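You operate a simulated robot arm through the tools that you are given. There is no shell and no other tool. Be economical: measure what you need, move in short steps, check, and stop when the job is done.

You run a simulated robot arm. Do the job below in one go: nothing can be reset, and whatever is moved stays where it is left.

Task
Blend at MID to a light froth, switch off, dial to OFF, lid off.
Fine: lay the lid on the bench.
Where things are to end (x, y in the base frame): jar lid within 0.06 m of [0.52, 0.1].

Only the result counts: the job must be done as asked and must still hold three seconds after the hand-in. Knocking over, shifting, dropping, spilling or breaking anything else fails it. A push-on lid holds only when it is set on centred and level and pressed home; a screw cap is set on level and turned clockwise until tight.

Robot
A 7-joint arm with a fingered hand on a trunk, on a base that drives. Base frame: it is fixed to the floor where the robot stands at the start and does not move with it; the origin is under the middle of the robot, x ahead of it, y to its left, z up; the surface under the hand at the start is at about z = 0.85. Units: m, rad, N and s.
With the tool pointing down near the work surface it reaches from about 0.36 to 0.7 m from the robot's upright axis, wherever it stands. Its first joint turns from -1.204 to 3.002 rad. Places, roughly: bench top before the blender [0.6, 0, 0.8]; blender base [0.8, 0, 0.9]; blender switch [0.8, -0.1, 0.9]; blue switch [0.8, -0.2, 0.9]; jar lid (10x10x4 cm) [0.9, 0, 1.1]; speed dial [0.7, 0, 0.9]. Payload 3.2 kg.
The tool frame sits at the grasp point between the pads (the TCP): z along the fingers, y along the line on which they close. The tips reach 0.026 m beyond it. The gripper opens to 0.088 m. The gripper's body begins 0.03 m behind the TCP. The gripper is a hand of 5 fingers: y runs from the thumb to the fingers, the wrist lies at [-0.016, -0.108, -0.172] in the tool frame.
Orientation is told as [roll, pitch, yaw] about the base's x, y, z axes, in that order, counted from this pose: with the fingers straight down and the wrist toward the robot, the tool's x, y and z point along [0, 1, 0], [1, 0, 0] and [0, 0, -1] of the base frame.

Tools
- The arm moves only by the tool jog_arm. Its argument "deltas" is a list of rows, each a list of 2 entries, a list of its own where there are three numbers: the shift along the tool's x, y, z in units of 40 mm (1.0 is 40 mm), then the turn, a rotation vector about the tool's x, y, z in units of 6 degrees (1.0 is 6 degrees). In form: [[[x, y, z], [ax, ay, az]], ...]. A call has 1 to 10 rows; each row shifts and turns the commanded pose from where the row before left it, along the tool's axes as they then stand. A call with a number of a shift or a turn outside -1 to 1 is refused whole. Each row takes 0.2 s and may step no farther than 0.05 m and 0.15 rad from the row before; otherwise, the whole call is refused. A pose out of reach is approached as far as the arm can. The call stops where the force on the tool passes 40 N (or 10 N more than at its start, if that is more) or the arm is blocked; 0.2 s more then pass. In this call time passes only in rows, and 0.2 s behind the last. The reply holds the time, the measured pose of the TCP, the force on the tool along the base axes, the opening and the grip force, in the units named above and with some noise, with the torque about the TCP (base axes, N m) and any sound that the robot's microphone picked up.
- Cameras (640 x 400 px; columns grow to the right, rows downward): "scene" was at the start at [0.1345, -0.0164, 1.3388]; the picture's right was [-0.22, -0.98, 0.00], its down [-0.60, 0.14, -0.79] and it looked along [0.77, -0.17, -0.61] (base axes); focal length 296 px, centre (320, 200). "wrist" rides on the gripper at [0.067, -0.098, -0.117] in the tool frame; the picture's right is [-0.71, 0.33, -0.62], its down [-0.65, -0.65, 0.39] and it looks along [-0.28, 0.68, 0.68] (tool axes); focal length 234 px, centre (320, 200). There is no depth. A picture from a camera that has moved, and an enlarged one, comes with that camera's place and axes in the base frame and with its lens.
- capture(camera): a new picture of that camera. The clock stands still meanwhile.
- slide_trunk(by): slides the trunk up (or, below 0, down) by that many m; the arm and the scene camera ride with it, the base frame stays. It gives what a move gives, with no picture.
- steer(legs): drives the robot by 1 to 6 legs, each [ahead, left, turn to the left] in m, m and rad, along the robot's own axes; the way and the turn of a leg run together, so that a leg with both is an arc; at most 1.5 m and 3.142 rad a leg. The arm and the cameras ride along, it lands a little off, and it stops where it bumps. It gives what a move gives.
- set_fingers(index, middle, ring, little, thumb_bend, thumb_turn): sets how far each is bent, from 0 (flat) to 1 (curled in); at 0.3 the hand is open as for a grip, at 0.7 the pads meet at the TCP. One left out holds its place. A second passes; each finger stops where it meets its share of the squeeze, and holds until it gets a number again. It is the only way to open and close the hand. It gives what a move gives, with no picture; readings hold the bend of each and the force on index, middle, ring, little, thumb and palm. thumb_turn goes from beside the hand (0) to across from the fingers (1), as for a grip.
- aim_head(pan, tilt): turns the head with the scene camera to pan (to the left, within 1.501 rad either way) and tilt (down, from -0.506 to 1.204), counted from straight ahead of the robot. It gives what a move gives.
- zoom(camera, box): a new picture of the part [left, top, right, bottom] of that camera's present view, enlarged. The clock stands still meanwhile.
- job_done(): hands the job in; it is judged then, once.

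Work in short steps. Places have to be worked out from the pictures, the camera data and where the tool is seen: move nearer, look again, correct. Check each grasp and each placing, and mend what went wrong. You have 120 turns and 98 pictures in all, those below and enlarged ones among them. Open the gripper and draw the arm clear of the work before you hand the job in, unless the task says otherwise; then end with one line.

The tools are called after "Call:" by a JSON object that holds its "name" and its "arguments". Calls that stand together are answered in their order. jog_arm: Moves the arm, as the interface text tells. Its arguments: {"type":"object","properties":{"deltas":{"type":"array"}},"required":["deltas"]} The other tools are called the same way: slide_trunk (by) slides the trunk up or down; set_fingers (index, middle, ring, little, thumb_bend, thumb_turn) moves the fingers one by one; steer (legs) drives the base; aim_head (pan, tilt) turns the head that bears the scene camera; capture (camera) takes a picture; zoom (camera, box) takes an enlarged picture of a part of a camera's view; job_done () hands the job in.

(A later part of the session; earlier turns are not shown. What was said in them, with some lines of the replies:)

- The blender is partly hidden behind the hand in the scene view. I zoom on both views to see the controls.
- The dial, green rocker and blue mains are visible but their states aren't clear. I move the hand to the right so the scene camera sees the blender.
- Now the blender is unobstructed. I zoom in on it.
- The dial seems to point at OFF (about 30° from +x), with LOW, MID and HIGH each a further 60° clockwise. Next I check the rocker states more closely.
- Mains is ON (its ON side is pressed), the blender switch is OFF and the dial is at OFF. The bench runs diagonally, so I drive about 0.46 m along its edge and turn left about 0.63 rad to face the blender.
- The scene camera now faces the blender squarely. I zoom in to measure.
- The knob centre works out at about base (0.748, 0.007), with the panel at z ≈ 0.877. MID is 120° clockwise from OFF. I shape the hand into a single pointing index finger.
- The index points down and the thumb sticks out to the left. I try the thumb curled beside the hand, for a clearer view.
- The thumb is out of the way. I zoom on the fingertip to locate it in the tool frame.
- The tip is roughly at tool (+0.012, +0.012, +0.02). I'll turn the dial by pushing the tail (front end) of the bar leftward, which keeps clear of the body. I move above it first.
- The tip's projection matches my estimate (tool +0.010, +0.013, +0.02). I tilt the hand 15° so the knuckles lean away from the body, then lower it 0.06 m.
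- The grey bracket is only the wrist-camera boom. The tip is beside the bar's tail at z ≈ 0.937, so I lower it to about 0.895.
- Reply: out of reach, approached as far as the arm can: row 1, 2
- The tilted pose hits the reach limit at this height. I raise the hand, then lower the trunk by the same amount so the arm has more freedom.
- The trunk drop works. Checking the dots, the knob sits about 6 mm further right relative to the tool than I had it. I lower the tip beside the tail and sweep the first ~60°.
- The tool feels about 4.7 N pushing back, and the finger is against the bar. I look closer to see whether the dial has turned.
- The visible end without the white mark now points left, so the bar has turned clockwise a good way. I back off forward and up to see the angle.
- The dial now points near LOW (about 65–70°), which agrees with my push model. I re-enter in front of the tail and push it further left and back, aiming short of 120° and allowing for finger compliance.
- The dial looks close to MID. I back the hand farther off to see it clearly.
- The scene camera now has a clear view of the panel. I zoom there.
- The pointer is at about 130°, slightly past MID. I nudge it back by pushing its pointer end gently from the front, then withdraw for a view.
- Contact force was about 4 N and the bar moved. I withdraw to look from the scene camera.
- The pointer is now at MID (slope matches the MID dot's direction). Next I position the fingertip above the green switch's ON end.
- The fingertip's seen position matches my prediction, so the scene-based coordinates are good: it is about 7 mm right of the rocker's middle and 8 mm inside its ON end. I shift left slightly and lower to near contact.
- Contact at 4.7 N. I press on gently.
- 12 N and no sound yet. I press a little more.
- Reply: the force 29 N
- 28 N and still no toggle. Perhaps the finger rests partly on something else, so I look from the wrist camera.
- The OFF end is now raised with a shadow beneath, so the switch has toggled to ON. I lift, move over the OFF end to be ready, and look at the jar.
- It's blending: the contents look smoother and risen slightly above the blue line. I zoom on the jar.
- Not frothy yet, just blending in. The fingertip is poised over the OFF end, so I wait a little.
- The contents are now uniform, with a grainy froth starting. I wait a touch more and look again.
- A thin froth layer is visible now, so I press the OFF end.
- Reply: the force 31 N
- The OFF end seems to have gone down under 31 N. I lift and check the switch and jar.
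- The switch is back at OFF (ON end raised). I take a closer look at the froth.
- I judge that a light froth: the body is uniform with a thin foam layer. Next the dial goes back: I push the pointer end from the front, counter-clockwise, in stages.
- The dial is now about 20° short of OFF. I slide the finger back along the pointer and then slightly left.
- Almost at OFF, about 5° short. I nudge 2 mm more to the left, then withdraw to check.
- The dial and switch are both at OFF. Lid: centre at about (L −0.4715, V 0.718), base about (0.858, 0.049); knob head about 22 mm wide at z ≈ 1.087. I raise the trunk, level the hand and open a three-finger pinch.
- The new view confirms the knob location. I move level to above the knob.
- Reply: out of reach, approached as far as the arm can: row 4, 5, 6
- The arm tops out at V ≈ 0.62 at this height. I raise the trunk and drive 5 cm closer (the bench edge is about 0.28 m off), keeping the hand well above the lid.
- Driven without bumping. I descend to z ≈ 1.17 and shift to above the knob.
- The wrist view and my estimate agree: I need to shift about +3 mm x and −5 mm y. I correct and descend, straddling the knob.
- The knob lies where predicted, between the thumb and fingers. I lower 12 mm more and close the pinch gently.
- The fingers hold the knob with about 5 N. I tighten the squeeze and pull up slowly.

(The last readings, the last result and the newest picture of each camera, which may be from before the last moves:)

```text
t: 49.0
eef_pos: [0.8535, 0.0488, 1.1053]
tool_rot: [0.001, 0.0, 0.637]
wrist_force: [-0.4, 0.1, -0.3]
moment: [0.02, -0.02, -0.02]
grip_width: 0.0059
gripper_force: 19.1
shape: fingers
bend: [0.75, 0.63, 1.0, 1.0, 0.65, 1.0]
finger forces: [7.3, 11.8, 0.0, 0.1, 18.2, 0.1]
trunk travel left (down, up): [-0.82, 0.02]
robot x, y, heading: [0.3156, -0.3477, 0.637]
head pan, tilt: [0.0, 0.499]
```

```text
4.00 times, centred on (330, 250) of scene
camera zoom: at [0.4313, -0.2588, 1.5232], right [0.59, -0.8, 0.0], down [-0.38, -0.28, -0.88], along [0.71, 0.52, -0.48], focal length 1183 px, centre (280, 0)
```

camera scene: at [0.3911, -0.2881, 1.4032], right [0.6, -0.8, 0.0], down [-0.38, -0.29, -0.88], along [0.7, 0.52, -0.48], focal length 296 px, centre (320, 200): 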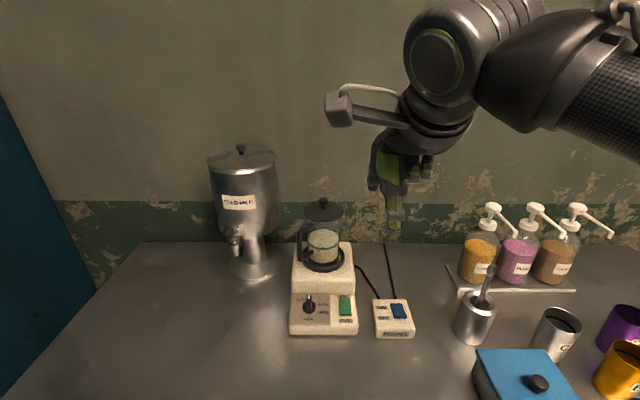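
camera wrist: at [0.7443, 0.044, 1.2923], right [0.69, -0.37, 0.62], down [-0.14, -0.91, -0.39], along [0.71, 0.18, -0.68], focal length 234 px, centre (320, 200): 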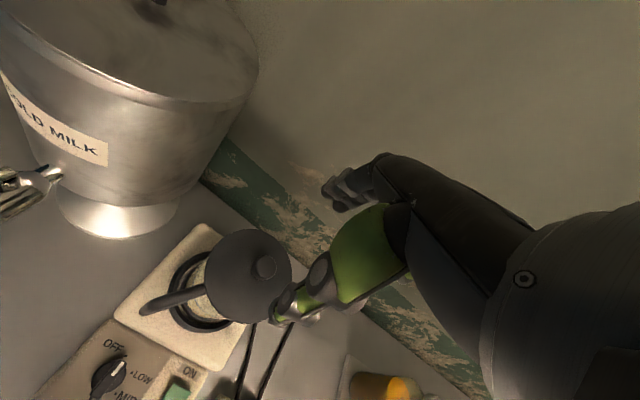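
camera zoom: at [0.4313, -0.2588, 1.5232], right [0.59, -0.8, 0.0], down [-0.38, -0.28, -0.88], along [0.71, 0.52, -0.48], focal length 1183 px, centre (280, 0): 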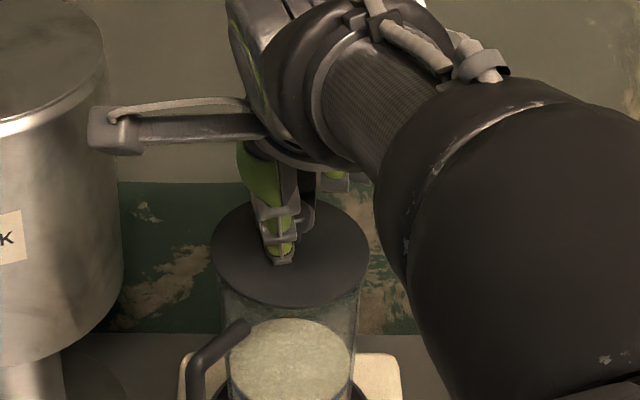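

The lid has risen about 1 cm and the jar stays put. I keep lifting and check.

Call:
{"name": "jog_arm", "arguments": {"deltas": [[[0, 0, -0.4], [0, 0, 0]], [[0, 0, -0.6], [0, 0, 0]], [[0, 0, -0.8], [0, 0, 0]]]}}

Call:
{"name": "capture", "arguments": {"camera": "scene"}}

Call:
{"name": "capture", "arguments": {"camera": "wrist"}}

```text
t: 49.8
eef_pos: [0.852, 0.0484, 1.1779]
tool_rot: [-0.002, 0.0, 0.636]
wrist_force: [0.1, 0.1, 0.9]
moment: [0.02, 0.02, 0.03]
grip_width: 0.0057
gripper_force: 19.3
shape: fingers
bend: [0.75, 0.63, 1.0, 1.0, 0.65, 1.0]
finger forces: [7.2, 12.1, 0.0, 0.1, 18.2, 0.0]
trunk travel left (down, up): [-0.82, 0.02]
robot x, y, heading: [0.314, -0.3437, 0.634]
head pan, tilt: [0.0, 0.499]
```

```text
27 pictures are left
camera scene: at [0.4308, -0.259, 1.5232], right [0.59, -0.8, 0.0], down [-0.38, -0.28, -0.88], along [0.71, 0.52, -0.48], focal length 296 px, centre (320, 200)
```

scene: 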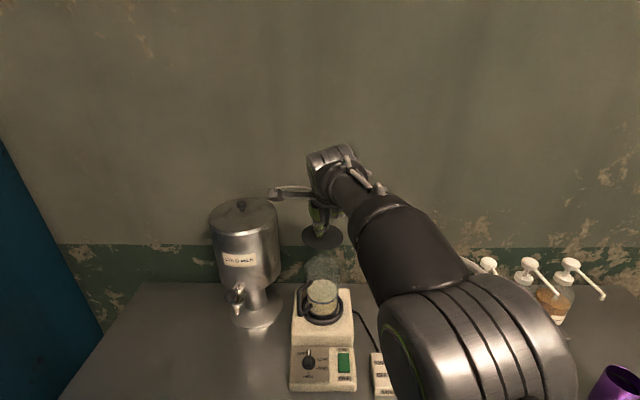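

```text
26 pictures are left
camera wrist: at [0.7348, 0.0442, 1.2947], right [0.69, -0.37, 0.62], down [-0.14, -0.91, -0.39], along [0.71, 0.18, -0.68], focal length 234 px, centre (320, 200)
```

wrist: 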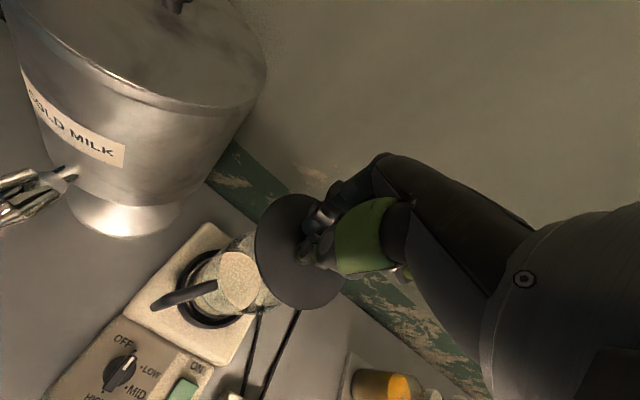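

The lid is held level and clear of the jar. I draw it back toward the robot first (away from the milk dispenser), then go left to the spot.

Call:
{"name": "jog_arm", "arguments": {"deltas": [[[0, -0.8, -0.3], [0, 0, 0]], [[0, -0.98, 0], [0, 0, 0]], [[0, -0.98, 0], [0, 0, 0]], [[0, -0.98, 0], [0, 0, 0]], [[0, -0.98, 0], [0, 0, 0]], [[0, -0.98, 0], [0, 0, 0]]]}}

Call:
{"name": "jog_arm", "arguments": {"deltas": [[[0.85, 0, 0], [0, 0, 0]], [[0.85, 0, 0], [0, 0, 0]], [[0.85, 0, 0], [0, 0, 0]], [[0.85, 0, 0], [0, 0, 0]], [[0.85, 0, 0], [0, 0, 0]], [[0.85, 0, 0], [0, 0, 0]], [[0.85, 0, 0], [0, 0, 0]]]}}

Call:
{"name": "capture", "arguments": {"camera": "wrist"}}

```text
t: 51.2
eef_pos: [0.672, -0.0863, 1.1862]
tool_rot: [0.001, -0.003, 0.638]
wrist_force: [-0.2, -0.2, 0.1]
moment: [0.05, -0.02, 0.01]
grip_width: 0.005
gripper_force: 17.6
shape: fingers
bend: [0.75, 0.63, 1.0, 1.0, 0.65, 1.0]
finger forces: [6.9, 11.7, 0.0, 0.0, 17.2, 0.0]
trunk travel left (down, up): [-0.82, 0.02]
robot x, y, heading: [0.3146, -0.3466, 0.635]
head pan, tilt: [0.0, 0.499]
```

```text
t: 53.0
eef_pos: [0.5395, 0.1017, 1.2201]
tool_rot: [0.065, -0.022, 0.62]
wrist_force: [-0.3, 0.9, 0.0]
moment: [0.0, 0.0, 0.05]
grip_width: 0.004
gripper_force: 18.6
shape: fingers
bend: [0.76, 0.63, 1.0, 1.0, 0.65, 1.0]
finger forces: [6.8, 12.8, 0.0, 0.1, 18.4, 0.1]
trunk travel left (down, up): [-0.82, 0.02]
robot x, y, heading: [0.316, -0.3462, 0.638]
head pan, tilt: [0.0, 0.499]
stopped in row 7: the arm was blocked; the commanded pose is now the measured one
```

```text
25 pictures are left
camera wrist: at [0.423, 0.0911, 1.3402], right [0.69, -0.42, 0.58], down [-0.16, -0.88, -0.44], along [0.7, 0.21, -0.68], focal length 234 px, centre (320, 200)
```

wrist: 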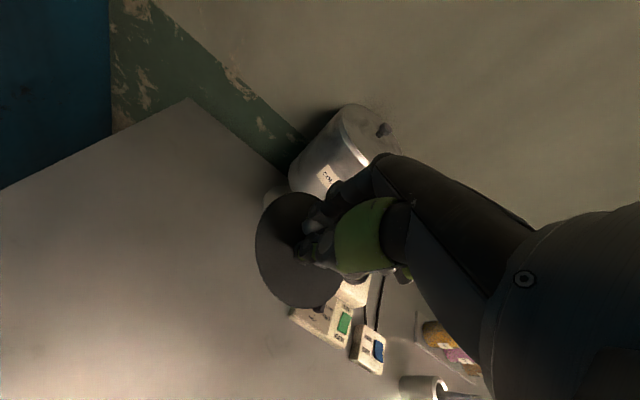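

The arm was blocked just short, but the spot is only 2 cm from the target, within tolerance. I check the scene before lowering with the trunk.

Call:
{"name": "aim_head", "arguments": {"pan": 0.4, "tilt": 0.8}}

Call:
{"name": "capture", "arguments": {"camera": "scene"}}

```text
t: 53.9
eef_pos: [0.5391, 0.1029, 1.22]
tool_rot: [0.064, -0.021, 0.62]
wrist_force: [-0.2, -0.5, 0.0]
moment: [0.01, 0.01, -0.01]
grip_width: 0.0041
gripper_force: 18.7
shape: fingers
bend: [0.76, 0.63, 1.0, 1.0, 0.65, 1.0]
finger forces: [6.8, 12.8, 0.1, 0.0, 18.3, 0.0]
trunk travel left (down, up): [-0.82, 0.02]
robot x, y, heading: [0.3163, -0.3467, 0.641]
head pan, tilt: [0.4, 0.799]
```

```text
24 pictures are left
camera scene: at [0.3994, -0.2434, 1.4972], right [0.86, -0.51, 0.0], down [-0.37, -0.62, -0.7], along [0.36, 0.6, -0.72], focal length 296 px, centre (320, 200)
```

scene: 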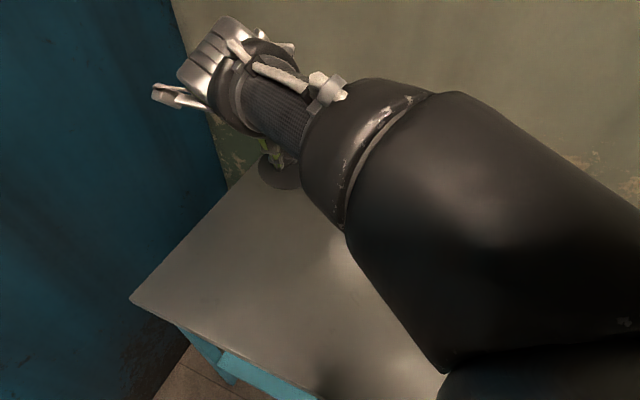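

The bench under the lid is clear. I lower the trunk 0.22 m.

Call:
{"name": "slide_trunk", "arguments": {"by": -0.22}}

Call:
{"name": "capture", "arguments": {"camera": "scene"}}

Call:
{"name": "capture", "arguments": {"camera": "wrist"}}

```text
t: 56.2
eef_pos: [0.5396, 0.1021, 1.0004]
tool_rot: [0.064, -0.02, 0.619]
wrist_force: [-0.2, 0.1, -0.7]
moment: [0.01, -0.03, -0.01]
grip_width: 0.0043
gripper_force: 19.0
shape: fingers
bend: [0.76, 0.63, 1.0, 1.0, 0.65, 1.0]
finger forces: [6.8, 12.9, 0.1, 0.1, 18.4, 0.0]
trunk travel left (down, up): [-0.6, 0.24]
robot x, y, heading: [0.3176, -0.345, 0.637]
head pan, tilt: [0.4, 0.799]
```

```text
23 pictures are left
camera scene: at [0.3991, -0.2435, 1.2773], right [0.86, -0.51, 0.0], down [-0.36, -0.62, -0.7], along [0.35, 0.6, -0.72], focal length 296 px, centre (320, 200)
```

scene: 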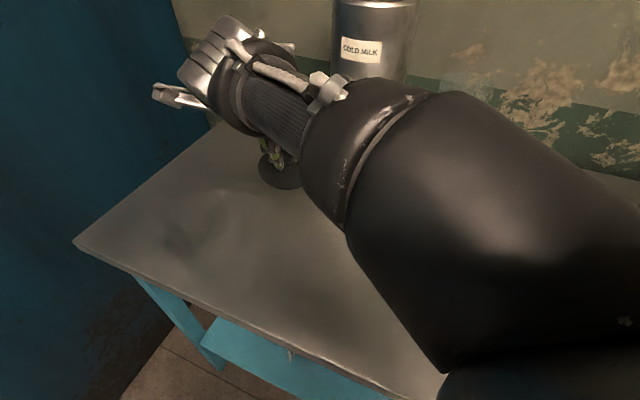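

```text
22 pictures are left
camera wrist: at [0.4228, 0.0913, 1.1198], right [0.69, -0.42, 0.58], down [-0.16, -0.88, -0.44], along [0.7, 0.21, -0.68], focal length 234 px, centre (320, 200)
```

wrist: 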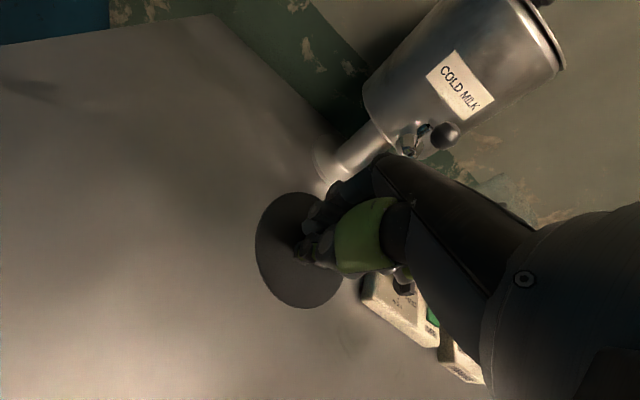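

I level the small tilt and lower another 8 cm with the trunk.

Call:
{"name": "jog_arm", "arguments": {"deltas": [[[0, 0, 0], [0.5, -0.39, 0]]]}}

Call:
{"name": "slide_trunk", "arguments": {"by": -0.08}}

Call:
{"name": "zoom", "arguments": {"camera": "wrist", "box": [220, 150, 420, 330]}}

```text
t: 56.6
eef_pos: [0.5396, 0.1005, 1.0208]
tool_rot: [0.057, 0.014, 0.618]
wrist_force: [0.4, 0.0, 0.1]
moment: [-0.01, 0.01, -0.02]
grip_width: 0.0039
gripper_force: 19.2
shape: fingers
bend: [0.76, 0.63, 1.0, 1.0, 0.65, 1.0]
finger forces: [6.8, 13.2, 0.0, 0.0, 18.4, 0.1]
trunk travel left (down, up): [-0.6, 0.24]
robot x, y, heading: [0.3188, -0.3485, 0.636]
head pan, tilt: [0.4, 0.799]
```

```text
t: 57.8
eef_pos: [0.5452, 0.1004, 0.937]
tool_rot: [0.057, 0.022, 0.611]
wrist_force: [0.2, -0.3, -0.1]
moment: [-0.02, 0.0, 0.02]
grip_width: 0.004
gripper_force: 18.9
shape: fingers
bend: [0.76, 0.63, 1.0, 1.0, 0.65, 1.0]
finger forces: [6.8, 13.3, 0.0, 0.0, 18.4, 0.0]
trunk travel left (down, up): [-0.52, 0.32]
robot x, y, heading: [0.3173, -0.3491, 0.639]
head pan, tilt: [0.4, 0.799]
```

```text
2.22 times, centred on (320, 240) of wrist
camera zoom: at [0.4336, 0.0941, 1.0601], right [0.71, -0.41, 0.58], down [-0.18, -0.89, -0.41], along [0.68, 0.18, -0.71], focal length 520 px, centre (320, 111)
```

zoom: 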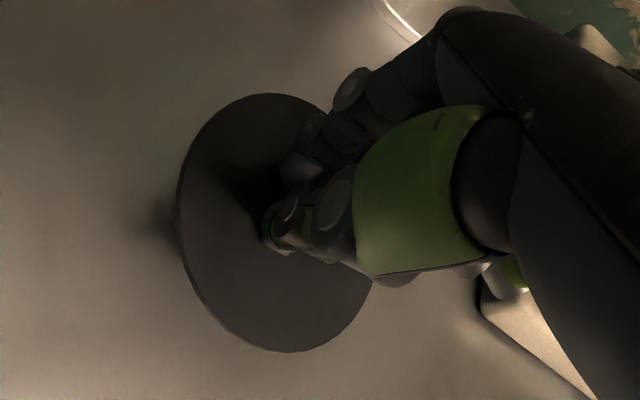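

About 4–5 cm above the bench, 2.5 cm from the target centre. I go on down in small slides, watching the force.

Call:
{"name": "slide_trunk", "arguments": {"by": -0.03}}

Call:
{"name": "slide_trunk", "arguments": {"by": -0.01}}

```text
t: 58.5
eef_pos: [0.546, 0.1, 0.9065]
tool_rot: [0.054, 0.024, 0.608]
wrist_force: [-0.3, -0.2, 0.1]
moment: [0.01, 0.0, 0.02]
grip_width: 0.0039
gripper_force: 19.5
shape: fingers
bend: [0.76, 0.63, 1.0, 1.0, 0.65, 1.0]
finger forces: [6.8, 13.3, 0.1, 0.0, 18.4, 0.1]
trunk travel left (down, up): [-0.49, 0.35]
robot x, y, heading: [0.3119, -0.3418, 0.639]
head pan, tilt: [0.4, 0.799]
```

```text
t: 59.1
eef_pos: [0.5478, 0.0999, 0.8949]
tool_rot: [0.057, 0.027, 0.608]
wrist_force: [0.0, 0.3, 0.4]
moment: [-0.02, -0.02, 0.03]
grip_width: 0.0041
gripper_force: 20.6
shape: fingers
bend: [0.76, 0.63, 1.0, 1.0, 0.65, 1.0]
finger forces: [7.5, 13.9, 0.1, 0.0, 19.3, 0.0]
trunk travel left (down, up): [-0.48, 0.36]
robot x, y, heading: [0.3205, -0.3451, 0.639]
head pan, tilt: [0.4, 0.799]
```

No contact yet. I look at the gap from the wrist camera and go a bit further.

Call:
{"name": "slide_trunk", "arguments": {"by": -0.008}}

Call:
{"name": "zoom", "arguments": {"camera": "wrist", "box": [220, 150, 420, 330]}}

```text
t: 59.7
eef_pos: [0.5451, 0.1022, 0.8904]
tool_rot: [0.065, 0.02, 0.61]
wrist_force: [-0.9, 13.1, 23.7]
moment: [-0.11, -0.43, 0.18]
grip_width: 0.0045
gripper_force: 34.5
shape: fingers
bend: [0.75, 0.73, 1.0, 1.0, 0.66, 0.99]
finger forces: [14.9, 30.0, 0.0, 0.1, 24.1, 0.1]
trunk travel left (down, up): [-0.472, 0.368]
robot x, y, heading: [0.3212, -0.3453, 0.634]
head pan, tilt: [0.4, 0.799]
```

```text
2.22 times, centred on (320, 240) of wrist
camera zoom: at [0.4342, 0.0949, 1.0138], right [0.71, -0.41, 0.57], down [-0.19, -0.89, -0.42], along [0.68, 0.19, -0.71], focal length 520 px, centre (320, 111)
```

zoom: 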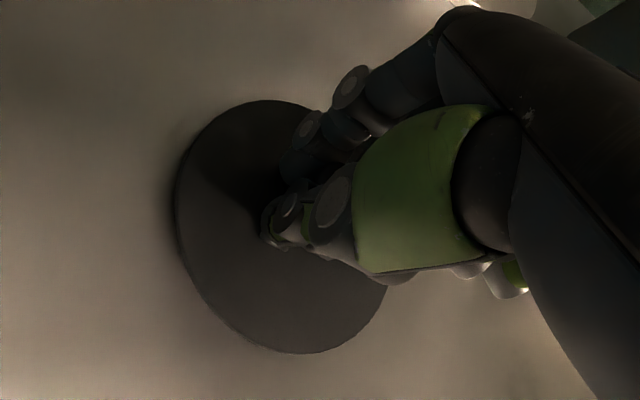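

Contact: 24 N upward, so the lid is on the bench. I ease off 4 mm and open the fingers.

Call:
{"name": "slide_trunk", "arguments": {"by": 0.004}}

Call:
{"name": "set_fingers", "arguments": {"index": 0.5, "middle": 0.5, "thumb_bend": 0.5}}

Call:
{"name": "set_fingers", "arguments": {"index": 0.3, "middle": 0.3, "thumb_bend": 0.3}}

Call:
{"name": "zoom", "arguments": {"camera": "wrist", "box": [220, 150, 420, 330]}}

```text
t: 60.2
eef_pos: [0.5477, 0.1016, 0.8915]
tool_rot: [0.059, 0.027, 0.608]
wrist_force: [-0.7, 10.6, 14.9]
moment: [0.02, -0.22, 0.16]
grip_width: 0.0036
gripper_force: 28.2
shape: fingers
bend: [0.75, 0.73, 1.0, 1.0, 0.66, 0.99]
finger forces: [12.4, 23.9, 0.0, 0.0, 20.6, 0.0]
trunk travel left (down, up): [-0.476, 0.364]
robot x, y, heading: [0.316, -0.3462, 0.64]
head pan, tilt: [0.4, 0.799]
```

```text
t: 61.2
eef_pos: [0.5458, 0.0991, 0.8917]
tool_rot: [0.058, 0.027, 0.61]
wrist_force: [-2.9, -1.0, 5.8]
moment: [-0.07, -0.05, -0.04]
grip_width: 0.0451
gripper_force: 4.4
shape: fingers
bend: [0.5, 0.56, 1.0, 1.0, 0.5, 1.0]
finger forces: [0.0, 8.5, 0.1, 0.0, 0.0, 0.0]
trunk travel left (down, up): [-0.476, 0.364]
robot x, y, heading: [0.3178, -0.3491, 0.635]
head pan, tilt: [0.4, 0.799]
```

```text
t: 62.2
eef_pos: [0.5481, 0.1003, 0.8916]
tool_rot: [0.057, 0.03, 0.608]
wrist_force: [-0.5, 0.0, 0.4]
moment: [0.01, 0.02, 0.02]
grip_width: 0.0876
gripper_force: 0.2
shape: fingers
bend: [0.3, 0.3, 1.0, 1.0, 0.3, 0.97]
finger forces: [0.0, 0.0, 0.1, 0.0, 0.0, 0.1]
trunk travel left (down, up): [-0.476, 0.364]
robot x, y, heading: [0.3166, -0.3441, 0.638]
head pan, tilt: [0.4, 0.799]
```

```text
2.22 times, centred on (320, 240) of wrist
camera zoom: at [0.4356, 0.0948, 1.0145], right [0.71, -0.41, 0.57], down [-0.19, -0.89, -0.41], along [0.68, 0.18, -0.71], focal length 520 px, centre (320, 111)
```

zoom: 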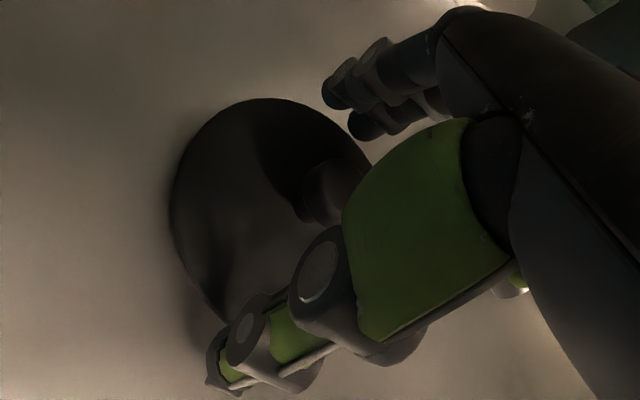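

The lid is released. I lift straight up with the trunk and look.

Call:
{"name": "slide_trunk", "arguments": {"by": 0.06}}

Call:
{"name": "slide_trunk", "arguments": {"by": 0.2}}

Call:
{"name": "capture", "arguments": {"camera": "wrist"}}

```text
t: 63.2
eef_pos: [0.5464, 0.1004, 0.9503]
tool_rot: [0.057, 0.03, 0.609]
wrist_force: [0.8, -0.5, 0.4]
moment: [-0.02, 0.0, 0.03]
grip_width: 0.0875
gripper_force: 0.0
shape: fingers
bend: [0.3, 0.3, 1.0, 1.0, 0.3, 0.97]
finger forces: [0.0, 0.1, 0.0, 0.0, 0.1, 0.1]
trunk travel left (down, up): [-0.536, 0.304]
robot x, y, heading: [0.3199, -0.3449, 0.642]
head pan, tilt: [0.4, 0.799]
```

```text
t: 65.4
eef_pos: [0.547, 0.1002, 1.1513]
tool_rot: [0.058, 0.029, 0.608]
wrist_force: [-0.4, -0.8, -0.5]
moment: [0.01, 0.02, -0.01]
grip_width: 0.0876
gripper_force: 0.0
shape: fingers
bend: [0.3, 0.3, 1.0, 1.0, 0.3, 0.97]
finger forces: [0.0, 0.0, 0.1, 0.0, 0.0, 0.1]
trunk travel left (down, up): [-0.736, 0.104]
robot x, y, heading: [0.3175, -0.3442, 0.634]
head pan, tilt: [0.4, 0.799]
```

```text
18 pictures are left
camera wrist: at [0.4358, 0.0948, 1.2743], right [0.71, -0.41, 0.57], down [-0.19, -0.89, -0.41], along [0.68, 0.18, -0.71], focal length 234 px, centre (320, 200)
```

wrist: 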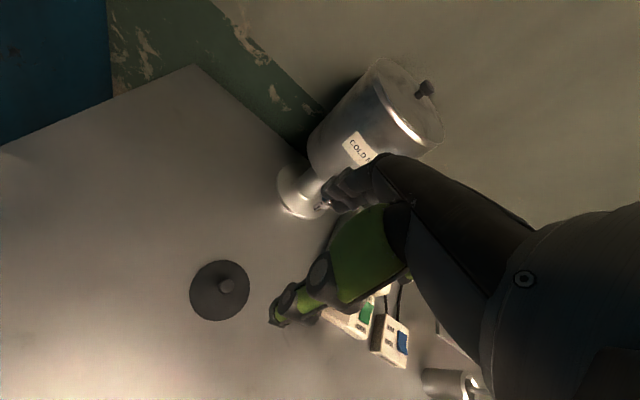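

The lid lies flat at about (0.55, 0.10), 3 cm from the target. I move the arm aside and check the final state of everything.

Call:
{"name": "jog_arm", "arguments": {"deltas": [[[-0.9, -0.5, -0.2], [0, 0, 0]], [[-0.9, -0.4, 0], [0, 0, 0]], [[-0.9, 0, 0], [0, 0, 0]], [[-0.9, 0, 0], [0, 0, 0]], [[-0.9, 0, 0], [0, 0, 0]], [[-0.9, 0, 0], [0, 0, 0]], [[-0.9, 0, 0], [0, 0, 0]], [[-0.9, 0, 0], [0, 0, 0]], [[-0.9, 0, 0], [0, 0, 0]]]}}

Call:
{"name": "aim_head", "arguments": {"pan": 0.2, "tilt": 0.75}}

Call:
{"name": "capture", "arguments": {"camera": "scene"}}

```text
t: 67.4
eef_pos: [0.7005, -0.1802, 1.1382]
tool_rot: [0.016, 0.03, 0.627]
wrist_force: [0.3, -0.6, -0.2]
moment: [-0.01, 0.0, -0.01]
grip_width: 0.0875
gripper_force: 0.0
shape: fingers
bend: [0.3, 0.3, 1.0, 1.0, 0.3, 0.97]
finger forces: [0.0, 0.0, 0.0, 0.0, 0.1, 0.0]
trunk travel left (down, up): [-0.736, 0.104]
robot x, y, heading: [0.3188, -0.343, 0.636]
head pan, tilt: [0.4, 0.799]
```

```text
t: 68.1
eef_pos: [0.7004, -0.1783, 1.14]
tool_rot: [0.017, 0.031, 0.621]
wrist_force: [0.3, -0.3, 0.8]
moment: [-0.02, -0.04, 0.02]
grip_width: 0.0876
gripper_force: 0.0
shape: fingers
bend: [0.3, 0.3, 1.0, 1.0, 0.3, 0.97]
finger forces: [0.1, 0.0, 0.0, 0.1, 0.0, 0.0]
trunk travel left (down, up): [-0.736, 0.104]
robot x, y, heading: [0.3175, -0.3462, 0.632]
head pan, tilt: [0.201, 0.75]
```

```text
17 pictures are left
camera scene: at [0.4133, -0.2511, 1.4172], right [0.74, -0.67, 0.0], down [-0.46, -0.51, -0.73], along [0.49, 0.54, -0.68], focal length 296 px, centre (320, 200)
```

scene: 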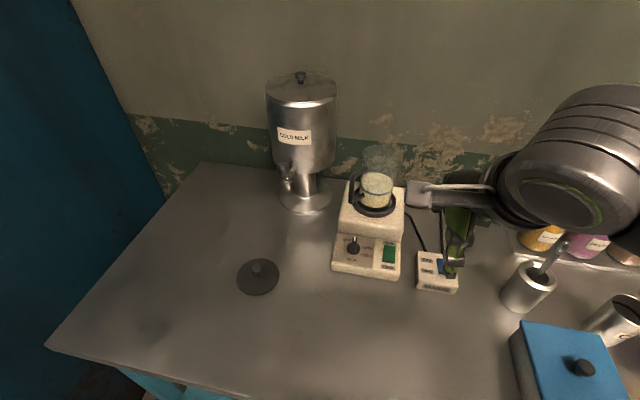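

Call:
{"name": "zoom", "arguments": {"camera": "scene", "box": [325, 150, 425, 290]}}

```text
2.86 times, centred on (375, 220) of scene
camera zoom: at [0.4133, -0.2511, 1.4172], right [0.74, -0.67, 0.0], down [-0.46, -0.51, -0.73], along [0.49, 0.54, -0.68], focal length 845 px, centre (163, 143)
```

zoom: 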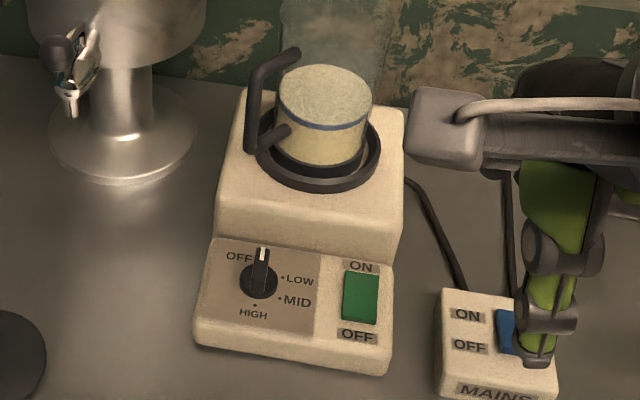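

The dial is at OFF, the switch at OFF, the froth is light and the jar is open in place. I draw the hand a little further up and back, then hand in.

Call:
{"name": "jog_arm", "arguments": {"deltas": [[[0, -0.6, -0.8], [0, 0, 0]], [[0, -0.6, -0.8], [0, 0, 0]]]}}

Call:
{"name": "job_done", "arguments": {}}

```text
t: 68.7
eef_pos: [0.6605, -0.2073, 1.205]
tool_rot: [0.018, 0.034, 0.626]
wrist_force: [-0.1, -1.3, 0.8]
moment: [0.01, -0.01, 0.0]
grip_width: 0.0876
gripper_force: 0.1
shape: fingers
bend: [0.3, 0.3, 1.0, 1.0, 0.3, 0.97]
finger forces: [0.0, 0.0, 0.0, 0.1, 0.0, 0.1]
trunk travel left (down, up): [-0.736, 0.104]
robot x, y, heading: [0.3187, -0.3453, 0.632]
head pan, tilt: [0.201, 0.75]
```

```text
The job is handed in.
```

I blended at MID for about 3 s until a thin froth layer showed (judged by eye), switched off, set the dial to OFF, and laid the lid flat on the bench at about (0.55, 0.10), roughly 3 cm from the target.
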